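You operate a simulated robot arm through the tools that you are given. There is no shell and no other tool. Be economical: measure what you need, move in short steps, check, and stop when the job is done.

You run a simulated robot arm. Do the job below in one go: nothing can be reset, and whatever is moved stays where it is left.

TASK
Zero the counter, wind 3 labels on and lock the brake again.
Fine: on the bench winder; window lamp and strobe stay off.

Only the result counts: the job must be done as asked and must still hold three seconds after the hand-in. Knocking over, shifting, dropping, spilling or breaking anything else fails it.

THE ROBOT
A 6-joint arm with a fingered hand, on a carriage that runs on a rail from [0, -1.797] to [0, 0.343] (x, y) and turns from -115 to 217 degrees about z. Base frame: it is fixed where the carriage stands at the start and does not move with it; the origin is on the floor, on the carriage's upright axis, x ahead of it, y to its left, z up. Units: m, degrees, N and s.
Its first joint turns from -166.0 to 166.0 degrees. Places, roughly: blue flag [0.75, 0.75, 1]; crank wheel [0.9, 0.2, 1]; focus knob [1.1, 0.6, 1.2]; green lamp switch [0.8, 0.8, 0.9]; label counter [0.8, 0.5, 0.9]; left gold knob [1, 0.7, 1]; magnifier [1.1, 0.7, 1.1]; red brake lever [0.8, 0.3, 1]; red crank grip [0.9, 0.2, 1]; right gold knob [1, 0.5, 1]; strobe knob [0.8, 0.6, 0.9]; white strobe button [0.8, 0.7, 0.9]; window frame [1, 0.6, 1]; yellow zero button [0.8, 0.4, 0.9]. Payload 4 kg.
Tool frame: the origin (TCP) lies between the finger pads and is the grasp point; the fingertips stand 0.026 m ahead of it; z points along the fingers, y is the line along which they close. Largest opening 0.132 m; the body of the gripper starts 0.073 m behind the TCP. The gripper is a hand of 4 fingers: y runs from the thumb to the fingers, the wrist lies at [0, 0, -0.239] in the tool frame.
Orientation is that of the tool frame in the base frame, as [roll, pitch, yaw] about the fixed x, y, z axes, in that order (R = Rz(yaw) Ry(pitch) Rx(roll)). With the fingers straight down and closing along the base's y, the tool's x points along the base's -x, its y along +y and its z along -z.

THE INTERFACE
- The arm moves only by the tool arm_command. Its argument "increments" is text: rows parted by semicolons, each of 6 numbers parted by spaces: the turn, a rotation vector about the tool's x, y, z in degrees, then the shift along the tool's x, y, z in mm. In form: ax ay az dx dy dz; .... A call has 1 to 20 rows; each row shifts and turns the commanded pose from where the row before left it, along the tool's axes as they then stand. A row lasts 0.2 s, in which the tool goes at most 0.05 m and 8.6 degrees; a call with a longer step from one row to the next is refused whole. Where a pose cannot be reached the arm comes as near as it can. A force on the tool above 40 N (or 10 N above the force at the start of the call, whichever is more), or a blocked arm, ends the call early, and 0.2 s more pass. In this call time passes only in rows, and 0.2 s behind the last. It gives the time, the measured TCP pose, the force on the tool (base axes), the opening and the grip force at its end, in the units of the frame above (readings bear some noise), with the torque about the TCP (base axes, N m) and any sound that the robot's microphone picked up, and new pictures: "views" is both (left out), scene, wrist or none.
- Cameras (640 x 400 px; columns grow to the right, rows downward): "scene" is now at [0.2971, 0.2028, 1.4577]; the picture's right is [0.10, -1.00, 0.00], its down [-0.48, -0.05, -0.88] and it looks along [0.87, 0.09, -0.48] (base axes); focal length 257 px, centre (320, 200). "wrist" rides on the gripper at [0.068, 0.002, -0.097] in the tool frame; the picture's right is [-0.03, 1.00, 0.00], its down [-0.82, -0.02, -0.58] and it looks along [-0.58, -0.01, 0.82] (tool axes); focal length 270 px, centre (320, 200). There is no depth. A picture from a camera that has moved, and an enlarged one, comes with that camera's place and axes in the base frame and with its lens. The place of the scene camera against the robot may be out by one fixed shift of up to 0.018 m in any direction.
- lift_body(by): slides the trunk up (or, below 0, down) by that many m; the arm and the scene camera ride with it, the base frame stays. It gives what a move gives, with no picture.
- steer(legs): drives the robot by 1 to 6 legs, each [ahead, left, turn to the left] in m, m and degrees, along the robot's own axes; the way and the turn of a leg run together, so that a leg with both is an arc; at most 1.5 m and 180 degrees a leg. The arm and the cameras ride along, it lands a little off, and it stops where it bumps. It keeps to its track: a leg is cut to what the track allows. It gives what a move gives, and a new picture of the scene camera.
- set_fingers(finger1, finger2, finger3, thumb_bend): sets how far each is bent, from 0 (flat) to 1 (curled in); at 0.3 the hand is open as for a grip, at 0.7 the pads meet at the TCP. One left out holds its place. A second passes; each finger stops where it meets its share of the squeeze, and holds until it gets a number again. It is the only way to open and close the hand. It gives what a move gives, with no picture; readings hold the bend of each and the force on the fingers (four entries, about 0 where the hand has none), thumb and palm.
- pan_tilt(pan, tilt): turns the head with the scene camera to pan (to the left, within 143 degrees either way) and tilt (down, from -29 to 69), counted from straight ahead of the robot. It gives what a move gives, and a new picture of the scene camera.
- enlarge(camera, box): a new picture of the part [left, top, right, bottom] of that camera's present view, enlarged. It takes no simulated time.
- close_job(): hands the job in; it is judged then, once.

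Work in short steps. Places have to be worked out from the pictures, the camera data and where the tool is seen: move nearer, look again, correct. Check each grasp and each placing, and mend what went wrong. You have 120 turns and 260 pictures in all, those below and enlarged ones among them. Open the gripper and draw the arm clear of the work before you hand the job in, unless the task says otherwise; then end with one line.

The tools are called after ">>>" as name(argument=value, ...) on one line, values as JSON. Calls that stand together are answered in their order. arm_command: Moves the arm, as the interface text tells. Its arguments: {"type":"object","properties":{"increments":{"type":"string"},"views":{"type":"string","enum":["both","scene","wrist","none"]}},"required":["increments"]} The other tools are called the same way: lift_body (by) slides the trunk up or down; set_fingers (finger1, finger2, finger3, thumb_bend) moves the fingers one by one; steer (legs) drives the base; pan_tilt (pan, tilt) turns the head that bears the scene camera; enlarge (camera, box) takes an enlarged picture of a part of a camera's view; close_job () hands the job in.

At the start:

```text
clock: 0.0
tool_pos: [0.6082, 0.0876, 1.2784]
tool_rot: [-180.0, 0.0, 180.0]
wrist_force: [-0.1, 0.7, -0.7]
moment: [0.01, 0.0, -0.01]
opening: 0.1321
gripper_force: 0.0
shape: jaw
bend: [0.3, 0.3, 0.3, 0.3]
finger forces: [0.0, 0.0, 0.0, 0.0, 0.1, 0.0]
trunk travel left (down, up): [-0.45, 0.178]
robot x, y, heading: [-0.0008, -0.0008, 0.1]
head pan, tilt: [5.7, 28.7]
```

scene: 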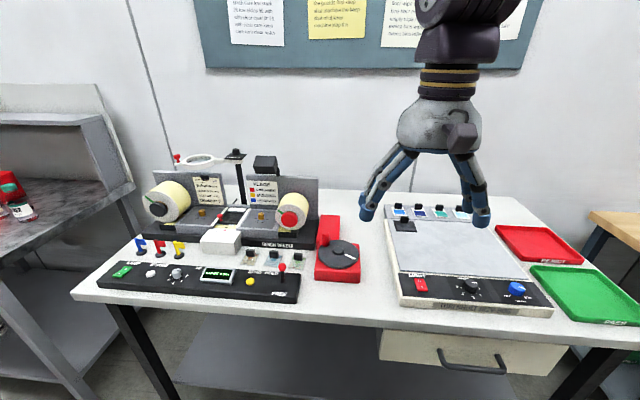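
wrist: 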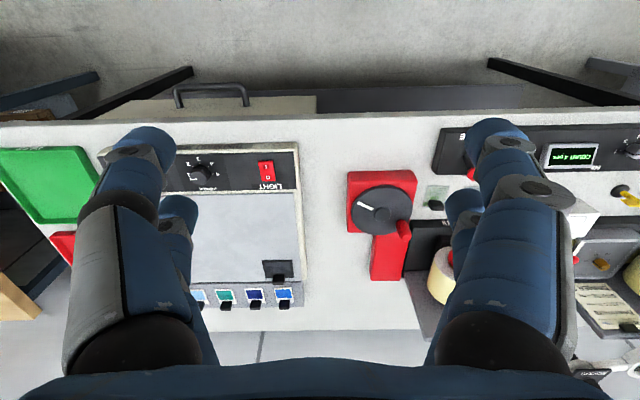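

The winder is at left with a panel of buttons, a red-grip crank and a brake lever. I'll enlarge these parts first.

>>> enlarge(camera="scene", box=[90, 220, 310, 310])

>>> enlarge(camera="scene", box=[130, 140, 370, 290])

>>> enlarge(camera="scene", box=[200, 0, 540, 80])

```text
2.91 times, centred on (200, 265) of scene
camera zoom: at [0.2971, 0.2028, 1.4577], right [0.1, -1.0, 0.0], down [-0.48, -0.05, -0.88], along [0.87, 0.09, -0.48], focal length 748 px, centre (669, 11)
```

zoom: 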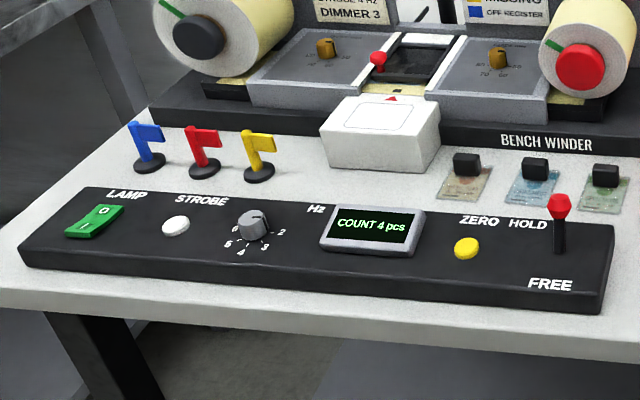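

```text
2.67 times, centred on (250, 215) of scene
camera zoom: at [0.2971, 0.2028, 1.4577], right [0.1, -1.0, 0.0], down [-0.48, -0.05, -0.88], along [0.87, 0.09, -0.48], focal length 685 px, centre (507, 160)
```

zoom: 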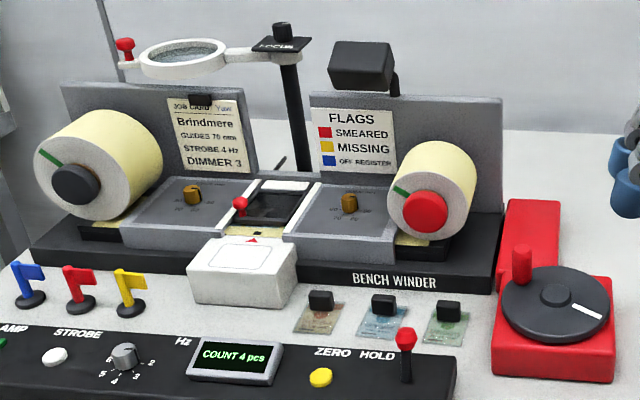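

```text
1.88 times, centred on (370, 40) of scene
camera zoom: at [0.2971, 0.2028, 1.4577], right [0.1, -1.0, 0.0], down [-0.48, -0.05, -0.88], along [0.87, 0.09, -0.48], focal length 484 px, centre (226, 501)
```

zoom: 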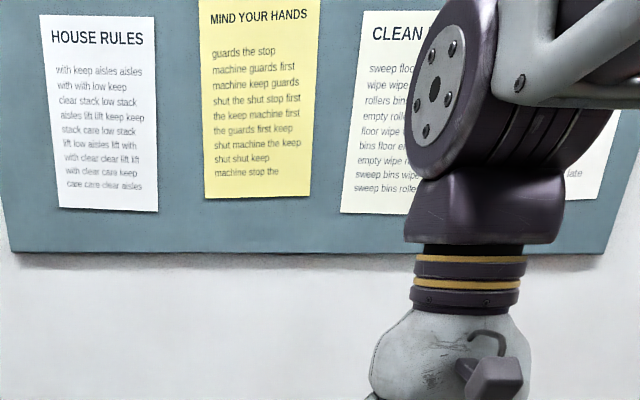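

Brake lever is at HOLD, the counter shows 4, and FREE is toward me. I'll drive along the rail so that the panel and crank are comfortably in reach.

>>> steer(legs=[[0, 0.3, 0]])

>>> pan_tilt(pan=0, tilt=42)

>>> arm_command(increments="0 0 0 0 0 0", views="wrist")

```text
clock: 2.0
tool_pos: [0.6081, 0.38, 1.2792]
tool_rot: [180.0, 0.0, 179.9]
wrist_force: [-0.2, 0.1, 0.9]
moment: [0.0, -0.03, 0.03]
opening: 0.1319
gripper_force: 0.0
shape: jaw
bend: [0.3, 0.3, 0.3, 0.3]
finger forces: [0.1, 0.1, 0.0, 0.1, 0.0, 0.0]
trunk travel left (down, up): [-0.45, 0.178]
robot x, y, heading: [0.0032, 0.2975, -0.1]
head pan, tilt: [5.7, 28.7]
camera scene: at [0.2975, 0.4957, 1.4577], right [0.1, -1.0, 0.0], down [-0.48, -0.05, -0.88], along [0.87, 0.09, -0.48], focal length 257 px, centre (320, 200)
```

scene: 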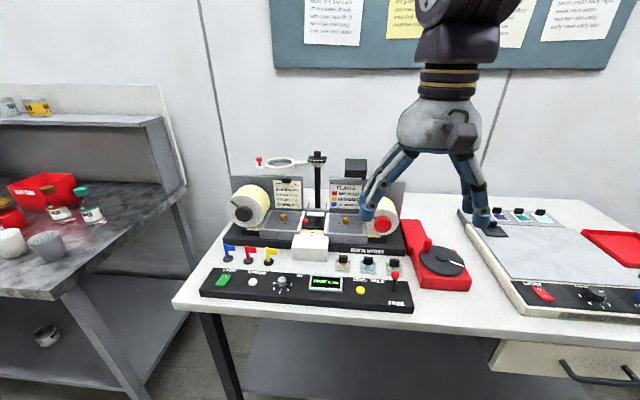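

```text
clock: 2.8
tool_pos: [0.608, 0.3819, 1.2784]
tool_rot: [180.0, 0.0, 179.9]
wrist_force: [-0.3, -0.1, 0.4]
moment: [0.02, 0.04, -0.02]
opening: 0.1318
gripper_force: 0.0
shape: jaw
bend: [0.3, 0.3, 0.3, 0.3]
finger forces: [0.1, 0.0, 0.0, 0.1, 0.1, 0.0]
trunk travel left (down, up): [-0.45, 0.178]
robot x, y, heading: [0.0017, 0.2908, 0.2]
head pan, tilt: [0.0, 42.0]
camera scene: at [0.2906, 0.4868, 1.4375], right [0.0, -1.0, 0.0], down [-0.67, 0.0, -0.74], along [0.74, 0.0, -0.67], focal length 257 px, centre (320, 200)
```

scene: 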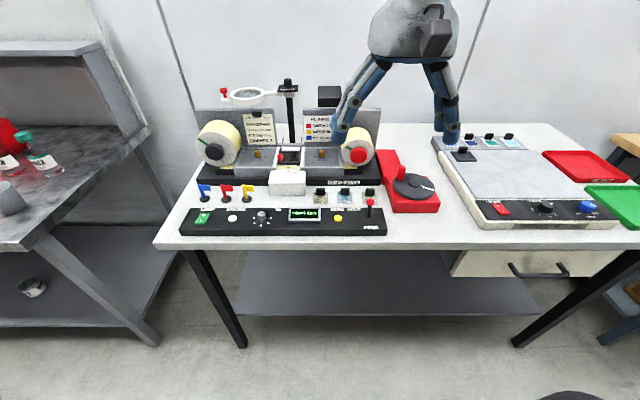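

```text
clock: 3.2
tool_pos: [0.6087, 0.3802, 1.2777]
tool_rot: [-179.9, 0.0, 179.8]
wrist_force: [0.3, -0.2, 0.3]
moment: [0.0, -0.01, 0.03]
opening: 0.1318
gripper_force: 0.0
shape: jaw
bend: [0.3, 0.3, 0.3, 0.3]
finger forces: [0.0, 0.0, 0.1, 0.0, 0.0, 0.0]
trunk travel left (down, up): [-0.45, 0.178]
robot x, y, heading: [0.0013, 0.2939, 0.1]
head pan, tilt: [0.0, 42.0]
camera wrist: at [0.5403, 0.3829, 1.3731], right [0.03, 1.0, 0.0], down [0.82, -0.02, 0.58], along [0.58, -0.02, -0.82], focal length 270 px, centre (320, 200)
```

wrist: 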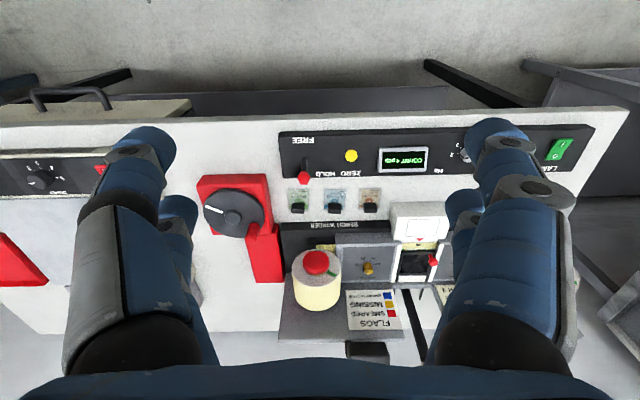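

The wrist camera sees the panel and the crank. I'll enlarge both cameras to triangulate.

>>> enlarge(camera="wrist", box=[180, 110, 440, 290])

>>> enlarge(camera="scene", box=[300, 130, 460, 240])

```text
2.22 times, centred on (310, 200) of wrist
camera zoom: at [0.5403, 0.3829, 1.3731], right [0.03, 1.0, 0.0], down [0.82, -0.02, 0.58], along [0.58, -0.02, -0.82], focal length 601 px, centre (342, 200)
```

zoom: 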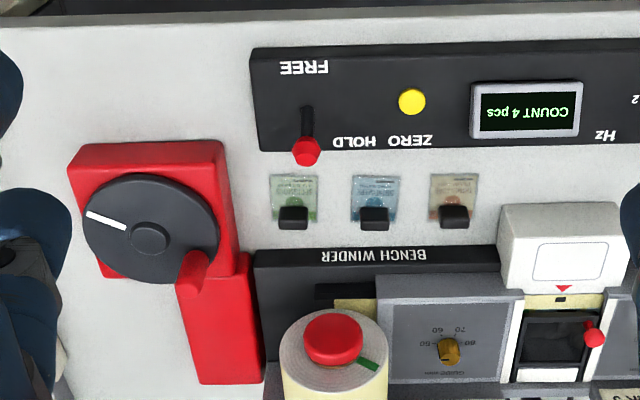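

```text
3.64 times, centred on (380, 185) of scene
camera zoom: at [0.2906, 0.4868, 1.4374], right [0.0, -1.0, 0.0], down [-0.67, 0.0, -0.74], along [0.74, 0.0, -0.67], focal length 935 px, centre (102, 254)
```

zoom: 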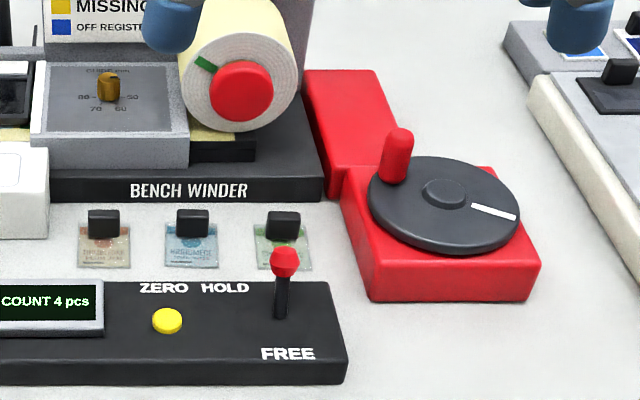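

Triangulating with the uncertain scene camera is loose, so I'll lower the hand 0.14 m in front of the panel for a second wrist view.

>>> arm_command(increments="0 0 0 0 0 40; 0 0 0 0 0 40; 0 0 0 0 0 40; 0 0 0 0 0 20; 0 0 0 0 0 0", views="both")

>>> enlarge(camera="wrist", box=[160, 90, 480, 290])

```text
clock: 4.4
tool_pos: [0.6064, 0.3837, 1.1392]
tool_rot: [-179.9, -0.1, 179.9]
wrist_force: [-0.1, 0.2, 0.4]
moment: [-0.01, 0.02, 0.03]
opening: 0.1321
gripper_force: 0.1
shape: jaw
bend: [0.3, 0.3, 0.3, 0.3]
finger forces: [0.0, 0.1, 0.1, 0.1, 0.1, 0.0]
trunk travel left (down, up): [-0.45, 0.178]
robot x, y, heading: [-0.0059, 0.2932, -0.3]
head pan, tilt: [0.0, 42.0]
camera scene: at [0.2905, 0.4868, 1.4375], right [0.0, -1.0, 0.0], down [-0.67, 0.0, -0.74], along [0.74, 0.0, -0.67], focal length 257 px, centre (320, 200)
camera wrist: at [0.5389, 0.3855, 1.2346], right [0.03, 1.0, 0.0], down [0.82, -0.02, 0.58], along [0.58, -0.02, -0.82], focal length 270 px, centre (320, 200)
```

scene: 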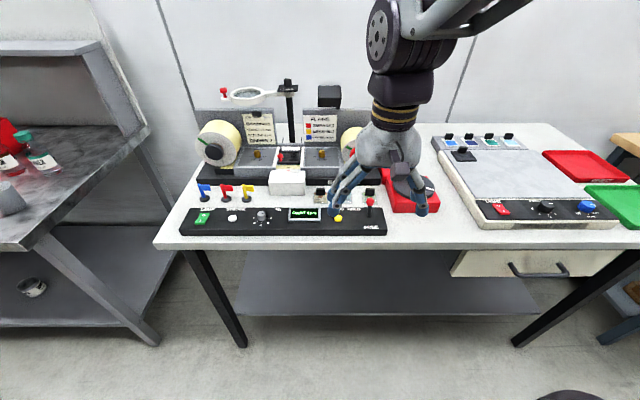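
wrist: 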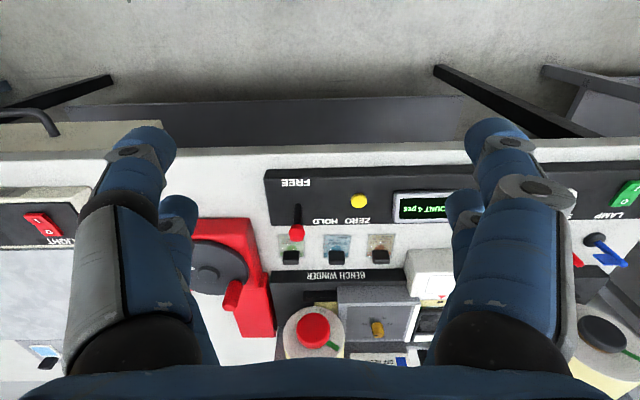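

```text
2.00 times, centred on (320, 190) of wrist
camera zoom: at [0.5389, 0.3855, 1.2346], right [0.03, 1.0, 0.0], down [0.82, -0.02, 0.58], along [0.58, -0.02, -0.82], focal length 541 px, centre (320, 220)
```

zoom: 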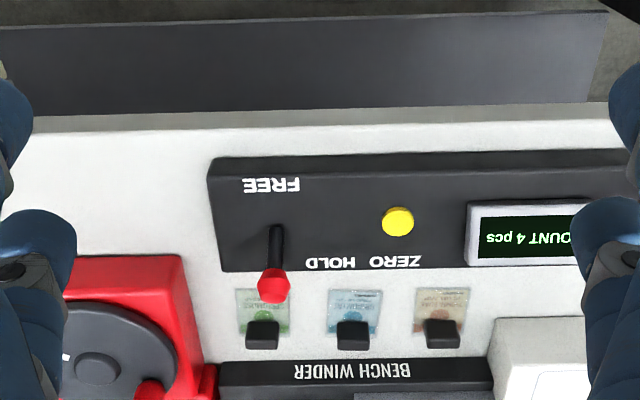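

Two wrist views give: zero button ≈(0.762,0.433,0.923), lever knob ≈(0.783,0.346,0.965), wheel centre ≈(0.867,0.204,0.96), grip ≈(0.90,0.24). Now I'll shape a pointing finger and look at it.

>>> set_fingers(finger1=1.0, finger2=0.7, finger3=1.0, thumb_bend=0.7)

>>> arm_command(increments="0 0 0 0 0 0", views="both")

>>> enlarge(camera="scene", box=[300, 110, 460, 240])

```text
clock: 5.4
tool_pos: [0.6055, 0.3839, 1.1404]
tool_rot: [-180.0, 0.0, 179.9]
wrist_force: [-0.7, 0.7, 0.6]
moment: [-0.04, 0.0, -0.02]
opening: 0.0354
gripper_force: 0.0
shape: fingers
bend: [1.0, 0.69, 1.0, 0.7]
finger forces: [0.1, 0.0, 0.0, 0.0, 0.0, 0.0]
trunk travel left (down, up): [-0.45, 0.178]
robot x, y, heading: [-0.0002, 0.294, -0.1]
head pan, tilt: [0.0, 42.0]
```

```text
clock: 5.8
tool_pos: [0.6069, 0.3839, 1.1396]
tool_rot: [179.9, 0.0, 179.9]
wrist_force: [-0.1, -0.1, -0.5]
moment: [-0.01, -0.02, 0.03]
opening: 0.0354
gripper_force: 0.0
shape: fingers
bend: [1.0, 0.69, 1.0, 0.7]
finger forces: [0.1, 0.1, 0.1, 0.0, 0.0, 0.1]
trunk travel left (down, up): [-0.45, 0.178]
robot x, y, heading: [0.0007, 0.2925, 0.1]
head pan, tilt: [0.0, 42.0]
camera scene: at [0.2906, 0.4868, 1.4374], right [0.0, -1.0, 0.0], down [-0.67, 0.0, -0.74], along [0.74, 0.0, -0.67], focal length 257 px, centre (320, 200)
camera wrist: at [0.5389, 0.3854, 1.2349], right [0.03, 1.0, 0.0], down [0.82, -0.02, 0.58], along [0.58, -0.02, -0.82], focal length 270 px, centre (320, 200)
```

scene: 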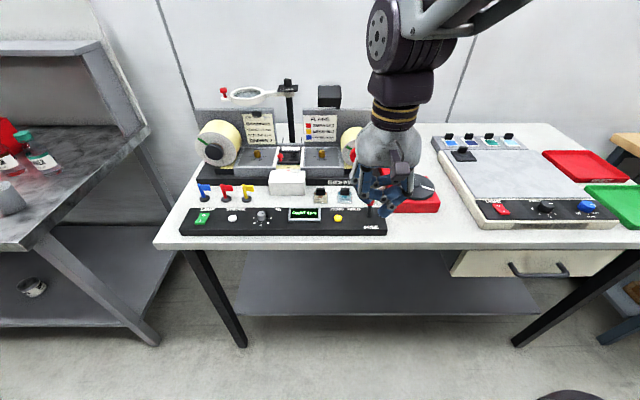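
wrist: 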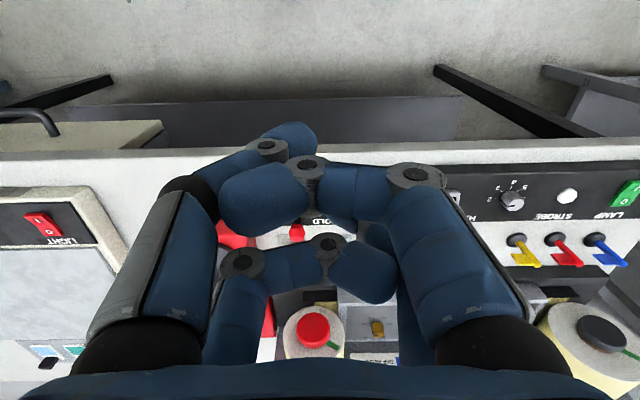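

```text
3.08 times, centred on (380, 175) of scene
camera zoom: at [0.2906, 0.4868, 1.4374], right [0.0, -1.0, 0.0], down [-0.67, 0.0, -0.74], along [0.74, 0.0, -0.67], focal length 791 px, centre (135, 277)
```

zoom: 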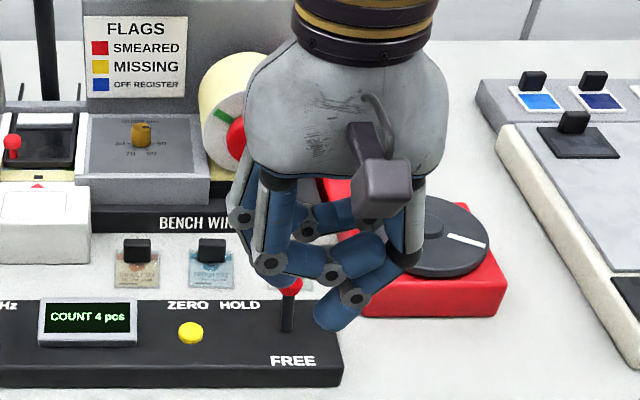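

The curled shape is hard to read; I'll look at the plain closed hand instead.

>>> set_fingers(finger1=0.7, finger2=0.7, finger3=0.7, thumb_bend=0.7)

>>> enlarge(camera="wrist", box=[120, 80, 520, 330])

>>> enlarge(camera="scene", box=[300, 110, 460, 240])

```text
clock: 6.8
tool_pos: [0.6082, 0.383, 1.1388]
tool_rot: [-180.0, 0.0, -180.0]
wrist_force: [-0.3, -0.1, 0.3]
moment: [0.01, 0.0, 0.04]
opening: 0.0196
gripper_force: 0.1
shape: fingers
bend: [0.94, 0.7, 0.7, 0.68]
finger forces: [0.0, 0.0, 0.0, 0.1, 0.1, 0.0]
trunk travel left (down, up): [-0.45, 0.178]
robot x, y, heading: [-0.0024, 0.2898, -0.1]
head pan, tilt: [0.0, 42.0]
```

```text
1.60 times, centred on (320, 205) of wrist
camera zoom: at [0.5389, 0.3854, 1.2349], right [0.03, 1.0, 0.0], down [0.82, -0.02, 0.58], along [0.58, -0.02, -0.82], focal length 432 px, centre (320, 192)
```

zoom: 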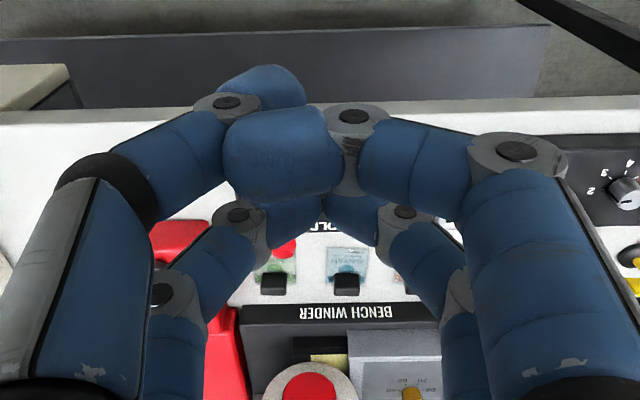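

```text
3.08 times, centred on (380, 175) of scene
camera zoom: at [0.2906, 0.4868, 1.4374], right [0.0, -1.0, 0.0], down [-0.67, 0.0, -0.74], along [0.74, 0.0, -0.67], focal length 791 px, centre (135, 277)
```

zoom: 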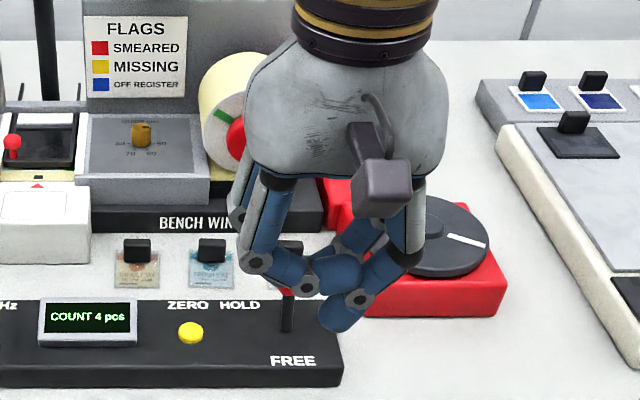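

Finger1 got stuck behind the opposing digit. I'll open and close evenly.

>>> set_fingers(finger1=0.3, finger2=0.3, finger3=0.3, thumb_bend=0.3)

>>> set_fingers(finger1=0.7, finger2=0.3, finger3=0.3, thumb_bend=0.3)

>>> enlarge(camera="wrist", box=[120, 80, 520, 330])

>>> set_fingers(finger1=0.7, finger2=0.7, finger3=0.7, thumb_bend=0.7)

>>> enlarge(camera="wrist", box=[120, 80, 520, 330])

>>> enlarge(camera="scene", box=[300, 110, 460, 240])

```text
clock: 7.8
tool_pos: [0.6086, 0.3831, 1.1398]
tool_rot: [179.9, 0.0, 179.9]
wrist_force: [0.3, 0.2, -0.2]
moment: [-0.03, 0.0, 0.04]
opening: 0.1325
gripper_force: 0.1
shape: fingers
bend: [0.3, 0.3, 0.3, 0.3]
finger forces: [0.0, 0.1, 0.0, 0.0, 0.1, 0.0]
trunk travel left (down, up): [-0.45, 0.178]
robot x, y, heading: [-0.0012, 0.2936, 0.1]
head pan, tilt: [0.0, 42.0]
```

```text
clock: 8.8
tool_pos: [0.6076, 0.3839, 1.1398]
tool_rot: [180.0, -0.1, 179.9]
wrist_force: [0.0, 0.1, -0.4]
moment: [-0.03, 0.02, -0.02]
opening: 0.0675
gripper_force: 0.0
shape: fingers
bend: [0.7, 0.3, 0.3, 0.3]
finger forces: [0.1, 0.0, 0.0, 0.0, 0.0, 0.0]
trunk travel left (down, up): [-0.45, 0.178]
robot x, y, heading: [0.0029, 0.2944, -0.1]
head pan, tilt: [0.0, 42.0]
```

```text
1.60 times, centred on (320, 205) of wrist
camera zoom: at [0.5389, 0.3854, 1.2349], right [0.03, 1.0, 0.0], down [0.82, -0.02, 0.58], along [0.58, -0.02, -0.82], focal length 432 px, centre (320, 192)
```

zoom: 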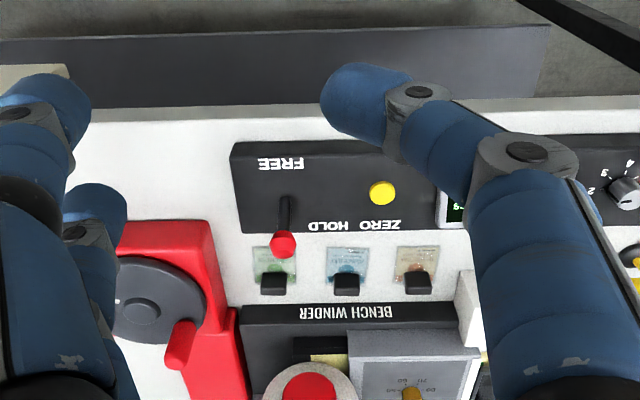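

```text
clock: 9.8
tool_pos: [0.6072, 0.3829, 1.1389]
tool_rot: [-180.0, 0.0, 180.0]
wrist_force: [0.4, 0.0, 0.4]
moment: [-0.01, -0.02, 0.0]
opening: 0.0013
gripper_force: 0.0
shape: fingers
bend: [0.7, 0.7, 0.7, 0.7]
finger forces: [0.1, 0.1, 0.0, 0.1, 0.0, 0.1]
trunk travel left (down, up): [-0.45, 0.178]
robot x, y, heading: [-0.0003, 0.2951, -0.2]
head pan, tilt: [0.0, 42.0]
```

```text
1.60 times, centred on (320, 205) of wrist
camera zoom: at [0.5389, 0.3854, 1.2349], right [0.03, 1.0, 0.0], down [0.82, -0.02, 0.58], along [0.58, -0.02, -0.82], focal length 432 px, centre (320, 192)
```

zoom: 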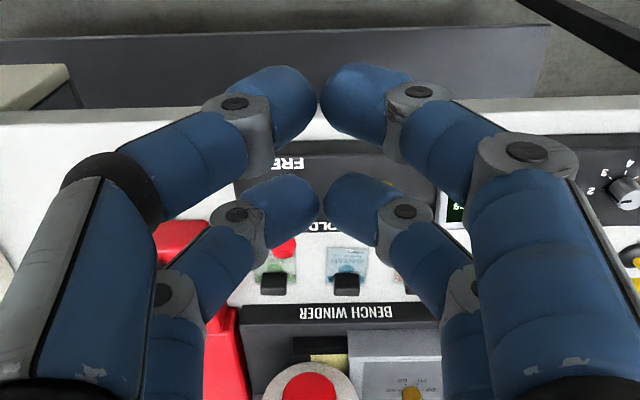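

```text
3.08 times, centred on (380, 175) of scene
camera zoom: at [0.2906, 0.4868, 1.4374], right [0.0, -1.0, 0.0], down [-0.67, 0.0, -0.74], along [0.74, 0.0, -0.67], focal length 791 px, centre (135, 277)
```

zoom: 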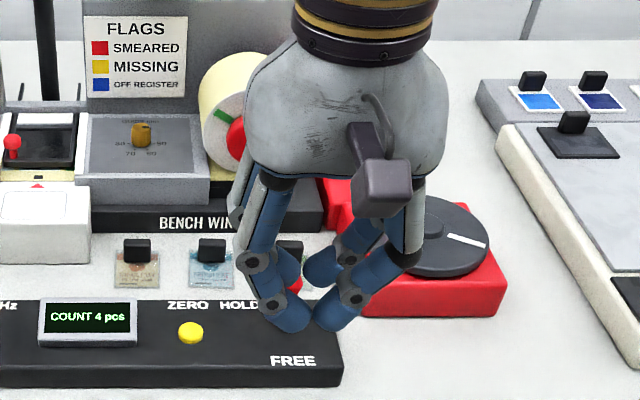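

Closed hand gives two fingertip pairs (near and far). I'll tilt the tool 20° so the near pair leads, and go above the yellow button.

>>> arm_command(increments="0 -6.667 0 0 0 0; 0 -6.667 0 0 0 0; 0 -6.666 0 0 0 0; 0 0 0 -20 10 40; 0 0 0 -20 10 40; 0 0 0 -20 10 40; 0 0 0 -20 10 40; 0 0 0 -20 10 40; 0 0 0 0 0 0", views="both")

>>> enlarge(camera="scene", box=[250, 110, 410, 240])

>>> enlarge(camera="wrist", box=[220, 50, 420, 230])

```text
clock: 11.8
tool_pos: [0.7751, 0.4309, 0.9839]
tool_rot: [180.0, 20.0, 179.9]
wrist_force: [0.5, 0.4, 0.5]
moment: [0.0, -0.01, 0.0]
opening: 0.0015
gripper_force: 0.1
shape: fingers
bend: [0.7, 0.7, 0.7, 0.7]
finger forces: [0.0, 0.0, 0.1, 0.1, 0.0, 0.0]
trunk travel left (down, up): [-0.45, 0.178]
robot x, y, heading: [-0.001, 0.2929, 0.3]
head pan, tilt: [0.0, 42.0]
camera scene: at [0.2905, 0.4867, 1.4375], right [0.0, -1.0, 0.0], down [-0.67, 0.0, -0.74], along [0.74, 0.0, -0.67], focal length 257 px, centre (320, 200)
camera wrist: at [0.678, 0.4331, 1.0487], right [0.03, 1.0, 0.01], down [0.57, -0.02, 0.82], along [0.82, -0.02, -0.57], focal length 270 px, centre (320, 200)
```

scene: 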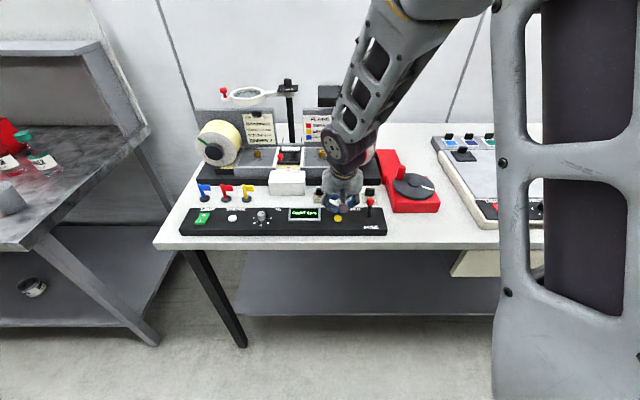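
wrist: 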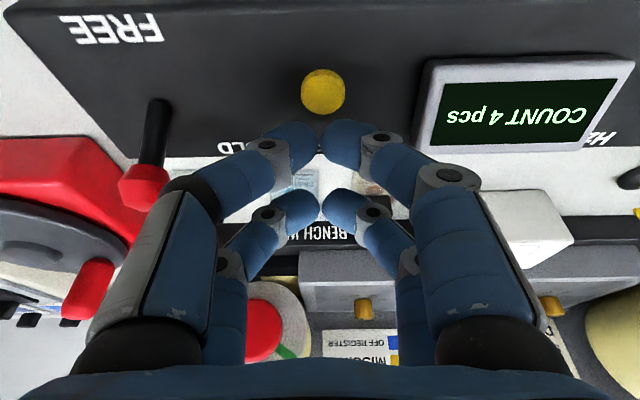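

```text
3.08 times, centred on (330, 175) of scene
camera zoom: at [0.2905, 0.4867, 1.4375], right [0.0, -1.0, 0.0], down [-0.67, 0.0, -0.74], along [0.74, 0.0, -0.67], focal length 791 px, centre (289, 277)
```

zoom: 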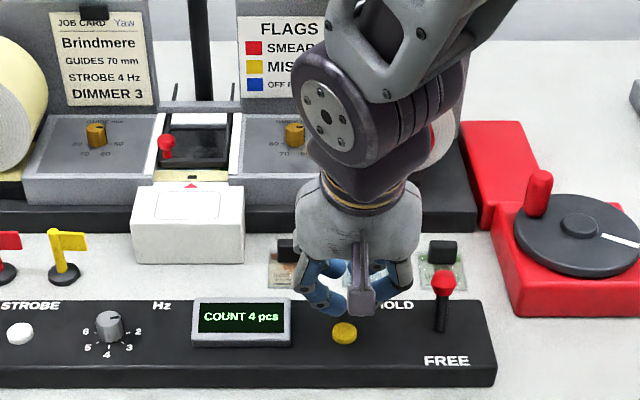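

```text
2.22 times, centred on (320, 140) of wrist
camera zoom: at [0.678, 0.4331, 1.0487], right [0.03, 1.0, 0.01], down [0.57, -0.02, 0.82], along [0.82, -0.02, -0.57], focal length 601 px, centre (320, 333)
```

zoom: 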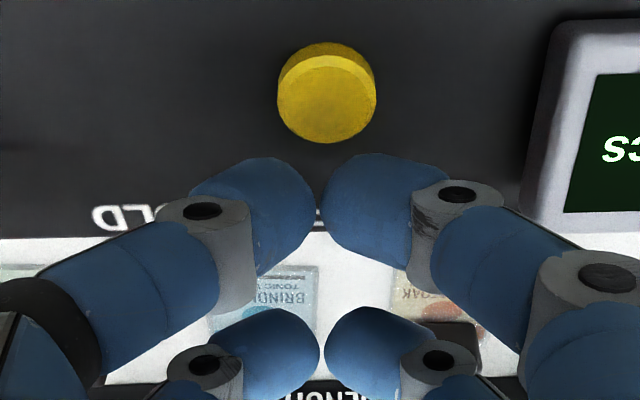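

Button recomputed at ≈(0.759,0.433). I'll offset +11 mm in y so one fingertip sits over it, back 8 mm, and descend in small steps, stopping on contact.

>>> arm_command(increments="0 0 0 7.5 11 -2.7; 0 0 0 3.42 0 9.4; 0 0 0 3.42 0 9.4; 0 0 0 0 0 0", views="wrist")

>>> enlarge(camera="wrist", box=[220, 50, 420, 230])

>>> enlarge(camera="scene", box=[250, 140, 410, 240])

```text
clock: 12.8
tool_pos: [0.7646, 0.4401, 0.9641]
tool_rot: [179.9, 20.0, 179.9]
wrist_force: [0.3, -0.3, 2.5]
moment: [-0.02, 0.03, -0.05]
opening: 0.0013
gripper_force: 1.6
shape: fingers
bend: [0.7, 0.7, 0.7, 0.7]
finger forces: [0.0, 0.0, 0.0, 0.0, 2.7, 0.0]
trunk travel left (down, up): [-0.45, 0.178]
robot x, y, heading: [-0.0002, 0.2921, 0.1]
head pan, tilt: [0.0, 42.0]
heard: click
camera wrist: at [0.6667, 0.4426, 1.0304], right [0.03, 1.0, 0.01], down [0.57, -0.02, 0.82], along [0.82, -0.02, -0.57], focal length 270 px, centre (320, 200)
```

wrist: 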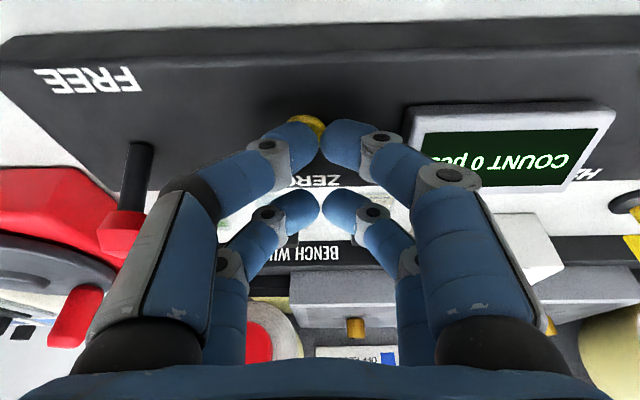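

```text
2.22 times, centred on (320, 140) of wrist
camera zoom: at [0.6667, 0.4426, 1.0304], right [0.03, 1.0, 0.01], down [0.57, -0.02, 0.82], along [0.82, -0.02, -0.57], focal length 601 px, centre (320, 333)
```

zoom: 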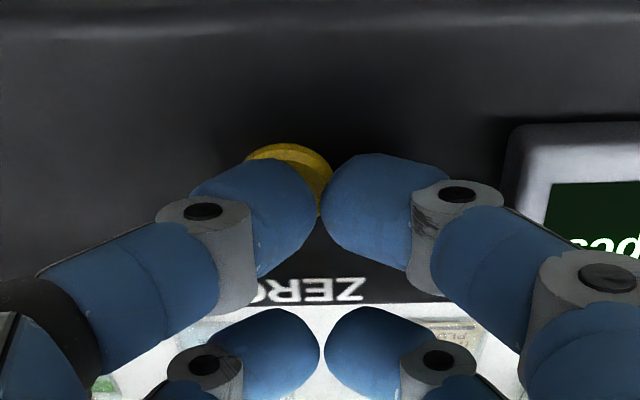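

```text
4.00 times, centred on (330, 190) of scene
camera zoom: at [0.2905, 0.4867, 1.4375], right [0.0, -1.0, 0.0], down [-0.67, 0.0, -0.74], along [0.74, 0.0, -0.67], focal length 1028 px, centre (280, 240)
```

zoom: 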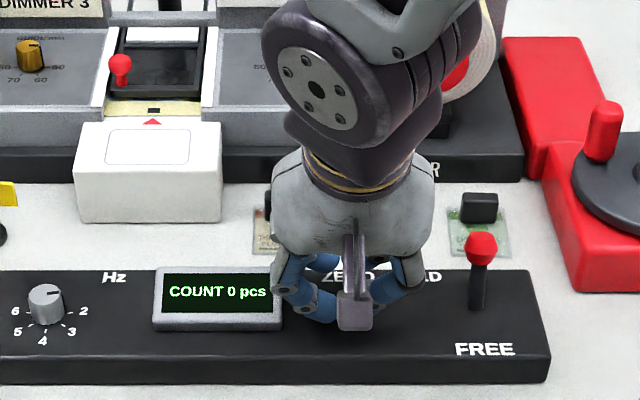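

Count reads 0 after the click. Next I lift, go over behind the lever knob (x≈0.818 TCP), and check before lowering.

>>> arm_command(increments="0 0 0 -12 0 -32.9; 0 0 0 -12 0 -32.9; 0 0 0 -16.7 -31.3 6.1; 0 0 0 -16.7 -31.3 6.1; 0 0 0 -16.7 -31.3 6.1; 0 0 0 0 0 0", views="both")

>>> enlarge(camera="wrist", box=[220, 50, 420, 230])

```text
clock: 14.2
tool_pos: [0.82, 0.3505, 1.0345]
tool_rot: [-179.9, 20.0, 179.9]
wrist_force: [0.1, -0.4, 0.2]
moment: [0.02, 0.01, -0.02]
opening: 0.0013
gripper_force: 0.1
shape: fingers
bend: [0.7, 0.7, 0.7, 0.7]
finger forces: [0.0, 0.0, 0.0, 0.0, 0.0, 0.0]
trunk travel left (down, up): [-0.45, 0.178]
robot x, y, heading: [0.003, 0.2909, 0.1]
head pan, tilt: [0.0, 42.0]
camera scene: at [0.2905, 0.4868, 1.4375], right [0.0, -1.0, 0.0], down [-0.67, 0.0, -0.74], along [0.74, 0.0, -0.67], focal length 257 px, centre (320, 200)
camera wrist: at [0.7215, 0.3509, 1.1004], right [0.03, 1.0, 0.01], down [0.57, -0.02, 0.82], along [0.82, -0.02, -0.57], focal length 270 px, centre (320, 200)
```

scene: 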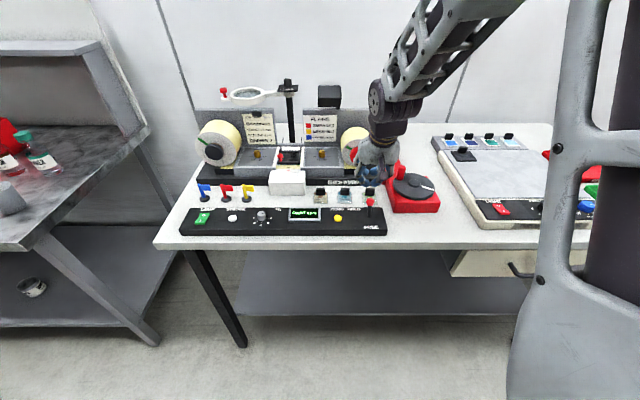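
wrist: 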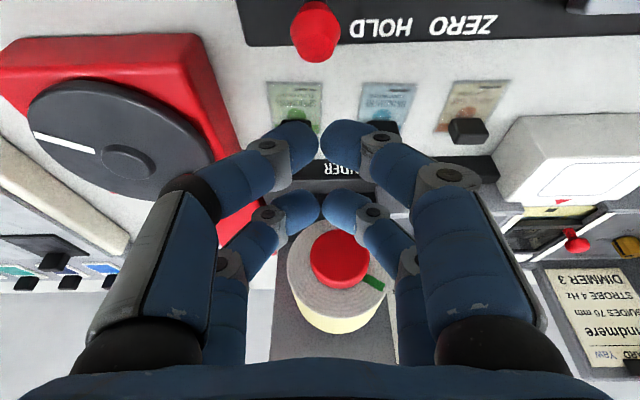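

```text
2.22 times, centred on (320, 140) of wrist
camera zoom: at [0.7215, 0.3509, 1.1004], right [0.03, 1.0, 0.01], down [0.57, -0.02, 0.82], along [0.82, -0.02, -0.57], focal length 601 px, centre (320, 333)
```

zoom: 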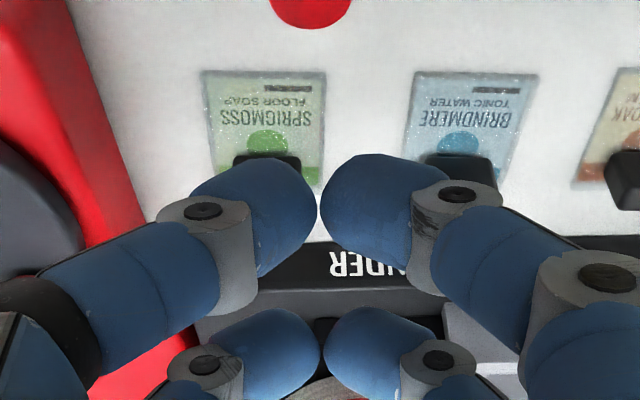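

Knob at ≈(0.779,0.348); my fingertips are behind it at x≈0.812. I lower to knob height and start pulling toward the robot.

>>> arm_command(increments="0 0 0 8.2 -1.5 22.5; 0 0 0 8.2 -1.5 22.6; 0 0 0 9.4 0 -3.4; 0 0 0 9.4 0 -3.4; 0 0 0 9.4 0 -3.4; 0 0 0 0 0 0", views="wrist")

>>> enlarge(camera="scene", box=[300, 140, 460, 240])

```text
clock: 15.6
tool_pos: [0.7871, 0.3454, 0.9859]
tool_rot: [180.0, 20.0, 179.9]
wrist_force: [0.4, 0.1, 0.3]
moment: [-0.01, -0.03, 0.01]
opening: 0.0014
gripper_force: 0.2
shape: fingers
bend: [0.7, 0.7, 0.7, 0.7]
finger forces: [0.0, 0.1, 0.0, 0.1, 0.0, 0.0]
trunk travel left (down, up): [-0.45, 0.178]
robot x, y, heading: [-0.0023, 0.291, -0.1]
head pan, tilt: [0.0, 42.0]
camera wrist: at [0.6899, 0.348, 1.0519], right [0.03, 1.0, 0.01], down [0.57, -0.02, 0.82], along [0.82, -0.02, -0.57], focal length 270 px, centre (320, 200)
```

wrist: 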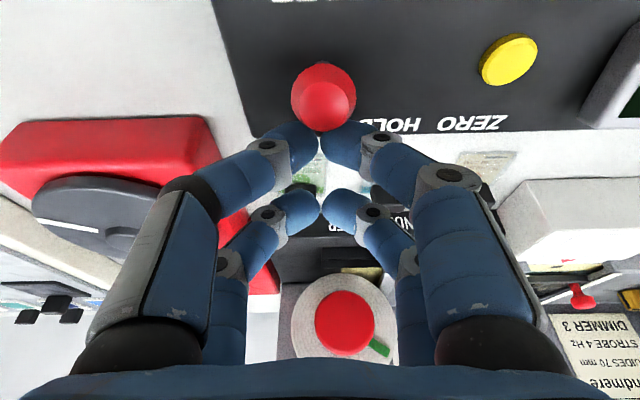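

```text
4.00 times, centred on (380, 190) of scene
camera zoom: at [0.2906, 0.4868, 1.4374], right [0.0, -1.0, 0.0], down [-0.67, 0.0, -0.74], along [0.74, 0.0, -0.67], focal length 1028 px, centre (80, 240)
```

zoom: 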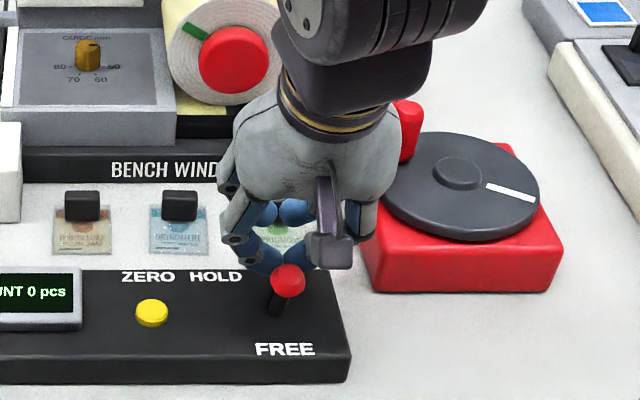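

The lever is moving. I continue pulling in small steps.

>>> arm_command(increments="0 0 0 9.4 0 -3.4; 0 0 0 10.1 0 -1.5; 0 0 0 10.1 0 -1.5; 0 0 0 0 0 0", views="wrist")

>>> enlarge(camera="scene", box=[300, 140, 460, 240])

```text
clock: 16.6
tool_pos: [0.7548, 0.3445, 0.9812]
tool_rot: [179.9, 19.9, 179.9]
wrist_force: [0.1, 1.4, -1.8]
moment: [0.03, -0.04, -0.01]
opening: 0.0081
gripper_force: 2.0
shape: fingers
bend: [0.66, 0.7, 0.7, 0.7]
finger forces: [2.8, 0.0, 0.0, 0.0, 0.4, 0.0]
trunk travel left (down, up): [-0.45, 0.178]
robot x, y, heading: [-0.0011, 0.2915, -0.2]
head pan, tilt: [0.0, 42.0]
camera wrist: at [0.6582, 0.3461, 1.047], right [0.03, 1.0, 0.01], down [0.57, -0.02, 0.82], along [0.82, -0.02, -0.57], focal length 270 px, centre (320, 200)
```

wrist: 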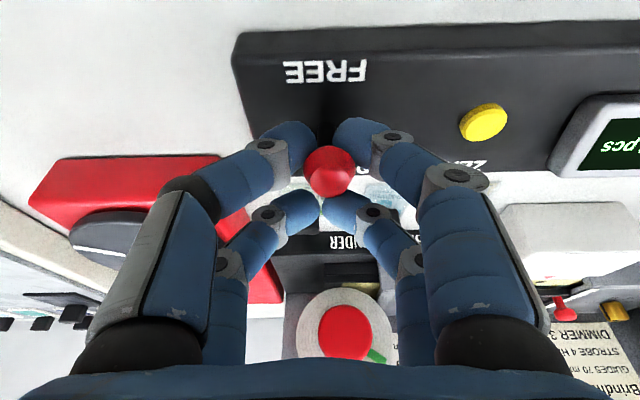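

```text
4.00 times, centred on (380, 190) of scene
camera zoom: at [0.2906, 0.4869, 1.4374], right [0.0, -1.0, 0.0], down [-0.67, 0.0, -0.74], along [0.74, 0.0, -0.67], focal length 1028 px, centre (80, 240)
```

zoom: 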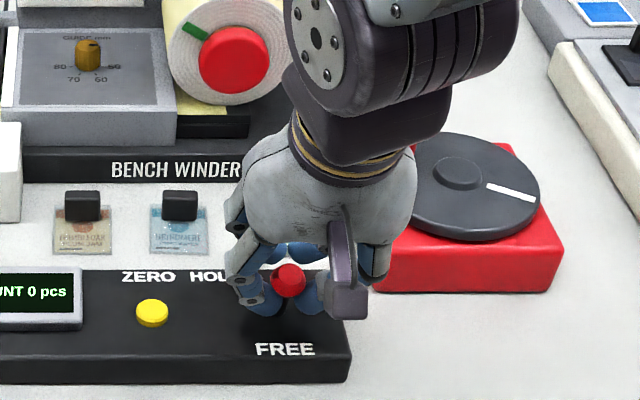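

The knob slipped between the near tips and is now caged by the four fingertips. Continuing the pull, the far pair will push it.

>>> arm_command(increments="0 0 0 9.4 0 -3.4; 0 0 0 9.4 0 -3.4; 0 0 0 0 0 0", views="wrist")

>>> enlarge(camera="scene", box=[300, 140, 460, 240])

```text
clock: 17.4
tool_pos: [0.7387, 0.345, 0.9819]
tool_rot: [179.9, 20.2, 179.9]
wrist_force: [16.2, -1.0, 0.8]
moment: [0.02, -0.19, -0.11]
opening: 0.0016
gripper_force: 7.9
shape: fingers
bend: [0.7, 0.68, 0.7, 0.7]
finger forces: [0.0, 15.3, 0.1, 0.1, 0.0, 0.0]
trunk travel left (down, up): [-0.45, 0.178]
robot x, y, heading: [-0.0009, 0.2987, -0.1]
head pan, tilt: [0.0, 42.0]
camera wrist: at [0.6412, 0.3465, 1.0475], right [0.03, 1.0, 0.01], down [0.57, -0.02, 0.82], along [0.82, -0.02, -0.57], focal length 270 px, centre (320, 200)
```

wrist: 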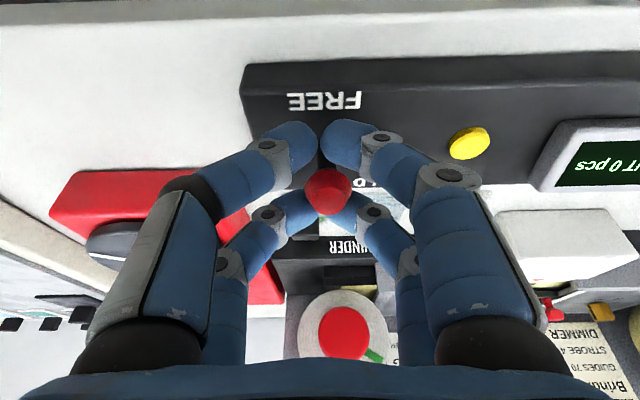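

```text
4.00 times, centred on (380, 190) of scene
camera zoom: at [0.2912, 0.4867, 1.4373], right [0.0, -1.0, 0.0], down [-0.67, 0.0, -0.74], along [0.74, 0.0, -0.67], focal length 1028 px, centre (80, 240)
```

zoom: 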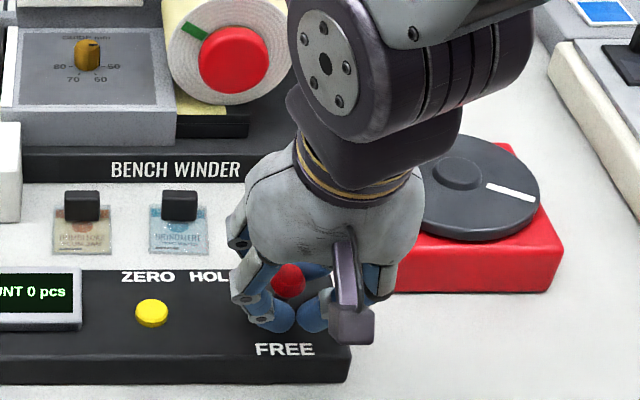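

16 N of resistance with the knob not moving: probably the end stop. I'll press 4 mm more to be sure, then back off and look.

>>> arm_command(increments="0 0 0 3.8 0 -1.4; 0 0 0 0 0 0", views="wrist")

>>> enlarge(camera="scene", box=[330, 170, 410, 230])

```text
clock: 18.1
tool_pos: [0.7372, 0.3463, 0.9844]
tool_rot: [179.8, 20.6, 179.9]
wrist_force: [12.4, -0.4, -2.6]
moment: [-0.03, -0.14, -0.13]
opening: 0.0013
gripper_force: 5.3
shape: fingers
bend: [0.7, 0.66, 0.7, 0.7]
finger forces: [0.1, 10.1, 0.4, 0.0, 0.1, 0.0]
trunk travel left (down, up): [-0.45, 0.178]
robot x, y, heading: [-0.0, 0.2942, -0.3]
head pan, tilt: [0.0, 42.0]
stopped in row 2: the force on the tool passed its limit at 40 N (the readings are from after the stop); the commanded pose is now the measured one
camera wrist: at [0.6394, 0.3467, 1.0495], right [0.03, 1.0, 0.01], down [0.56, -0.02, 0.83], along [0.83, -0.01, -0.56], focal length 270 px, centre (320, 200)
```

wrist: 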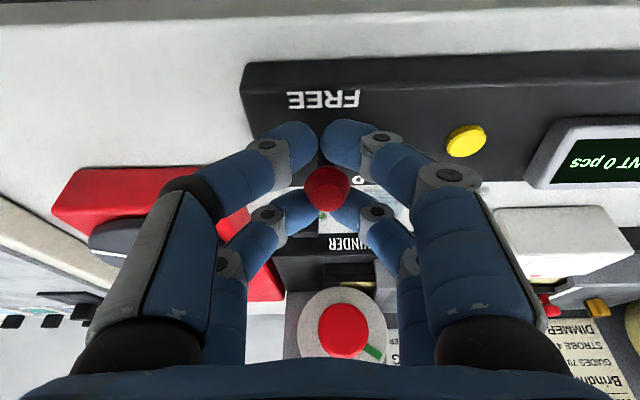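

```text
6.67 times, centred on (370, 200) of scene
camera zoom: at [0.2914, 0.4866, 1.4374], right [0.0, -1.0, 0.0], down [-0.67, 0.0, -0.74], along [0.74, 0.0, -0.67], focal length 1714 px, centre (-13, 200)
```

zoom: 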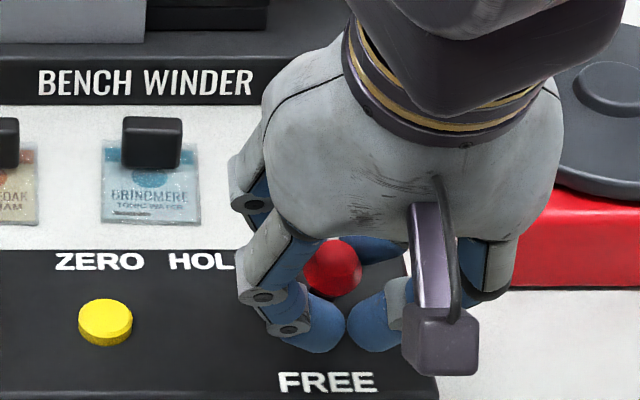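

Hard stop (>40 N): lever knob at x≈0.753, i.e. at FREE. I open the fingers moderately to release it, then lift.

>>> arm_command(increments="0 0 0 -3 0 1", views="none")

>>> set_fingers(finger1=0.5, finger2=0.5, finger3=0.5, thumb_bend=0.5)

>>> arm_command(increments="0 0 0 -12 0 -32.9; 0 0 0 -12 0 -32.9; 0 0 0 -12 0 -32.9; 0 0 0 0 0 0", views="wrist")

>>> enlarge(camera="scene", box=[300, 120, 460, 240])

```text
clock: 18.5
tool_pos: [0.7365, 0.3452, 0.9844]
tool_rot: [179.9, 20.5, 179.8]
wrist_force: [8.6, 1.9, -0.3]
moment: [0.0, -0.1, -0.07]
opening: 0.0017
gripper_force: 4.5
shape: fingers
bend: [0.7, 0.67, 0.7, 0.7]
finger forces: [0.1, 8.1, 0.3, 0.0, 0.0, 0.0]
trunk travel left (down, up): [-0.45, 0.178]
robot x, y, heading: [-0.0024, 0.2936, -0.2]
head pan, tilt: [0.0, 42.0]
```

```text
clock: 19.5
tool_pos: [0.7371, 0.3445, 0.9843]
tool_rot: [179.8, 20.5, 179.8]
wrist_force: [-0.1, -0.5, 0.0]
moment: [-0.03, 0.01, 0.0]
opening: 0.0652
gripper_force: 0.1
shape: fingers
bend: [0.5, 0.5, 0.5, 0.5]
finger forces: [0.1, 0.0, 0.0, 0.1, 0.0, 0.0]
trunk travel left (down, up): [-0.45, 0.178]
robot x, y, heading: [-0.0004, 0.293, -0.1]
head pan, tilt: [0.0, 42.0]
```

```text
clock: 20.5
tool_pos: [0.7357, 0.3461, 1.0899]
tool_rot: [179.9, 20.5, 179.9]
wrist_force: [-0.2, 0.5, 0.0]
moment: [-0.02, -0.01, -0.05]
opening: 0.0655
gripper_force: 0.1
shape: fingers
bend: [0.5, 0.5, 0.5, 0.5]
finger forces: [0.0, 0.1, 0.0, 0.0, 0.0, 0.0]
trunk travel left (down, up): [-0.45, 0.178]
robot x, y, heading: [0.002, 0.2917, -0.2]
head pan, tilt: [0.0, 42.0]
camera wrist: at [0.6379, 0.348, 1.1542], right [0.03, 1.0, 0.01], down [0.56, -0.02, 0.83], along [0.83, -0.01, -0.56], focal length 270 px, centre (320, 200)
```

wrist: 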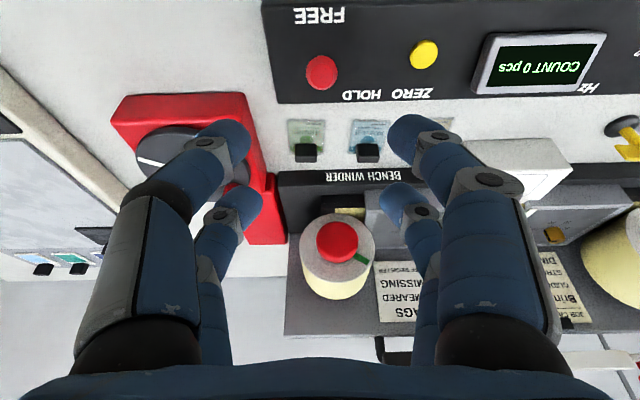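

```text
3.33 times, centred on (380, 180) of scene
camera zoom: at [0.2907, 0.4866, 1.4374], right [0.0, -1.0, 0.0], down [-0.67, 0.0, -0.74], along [0.74, 0.0, -0.67], focal length 857 px, centre (120, 267)
```

zoom: 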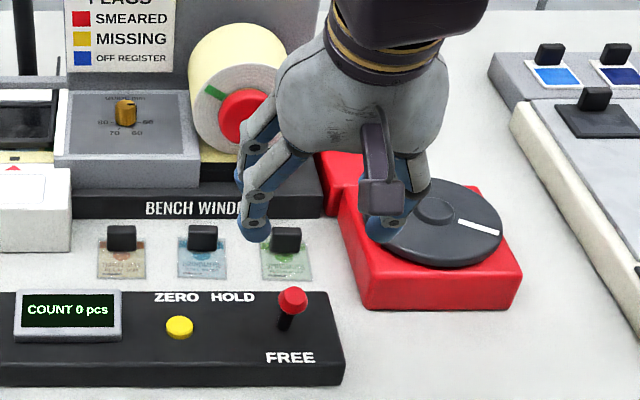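

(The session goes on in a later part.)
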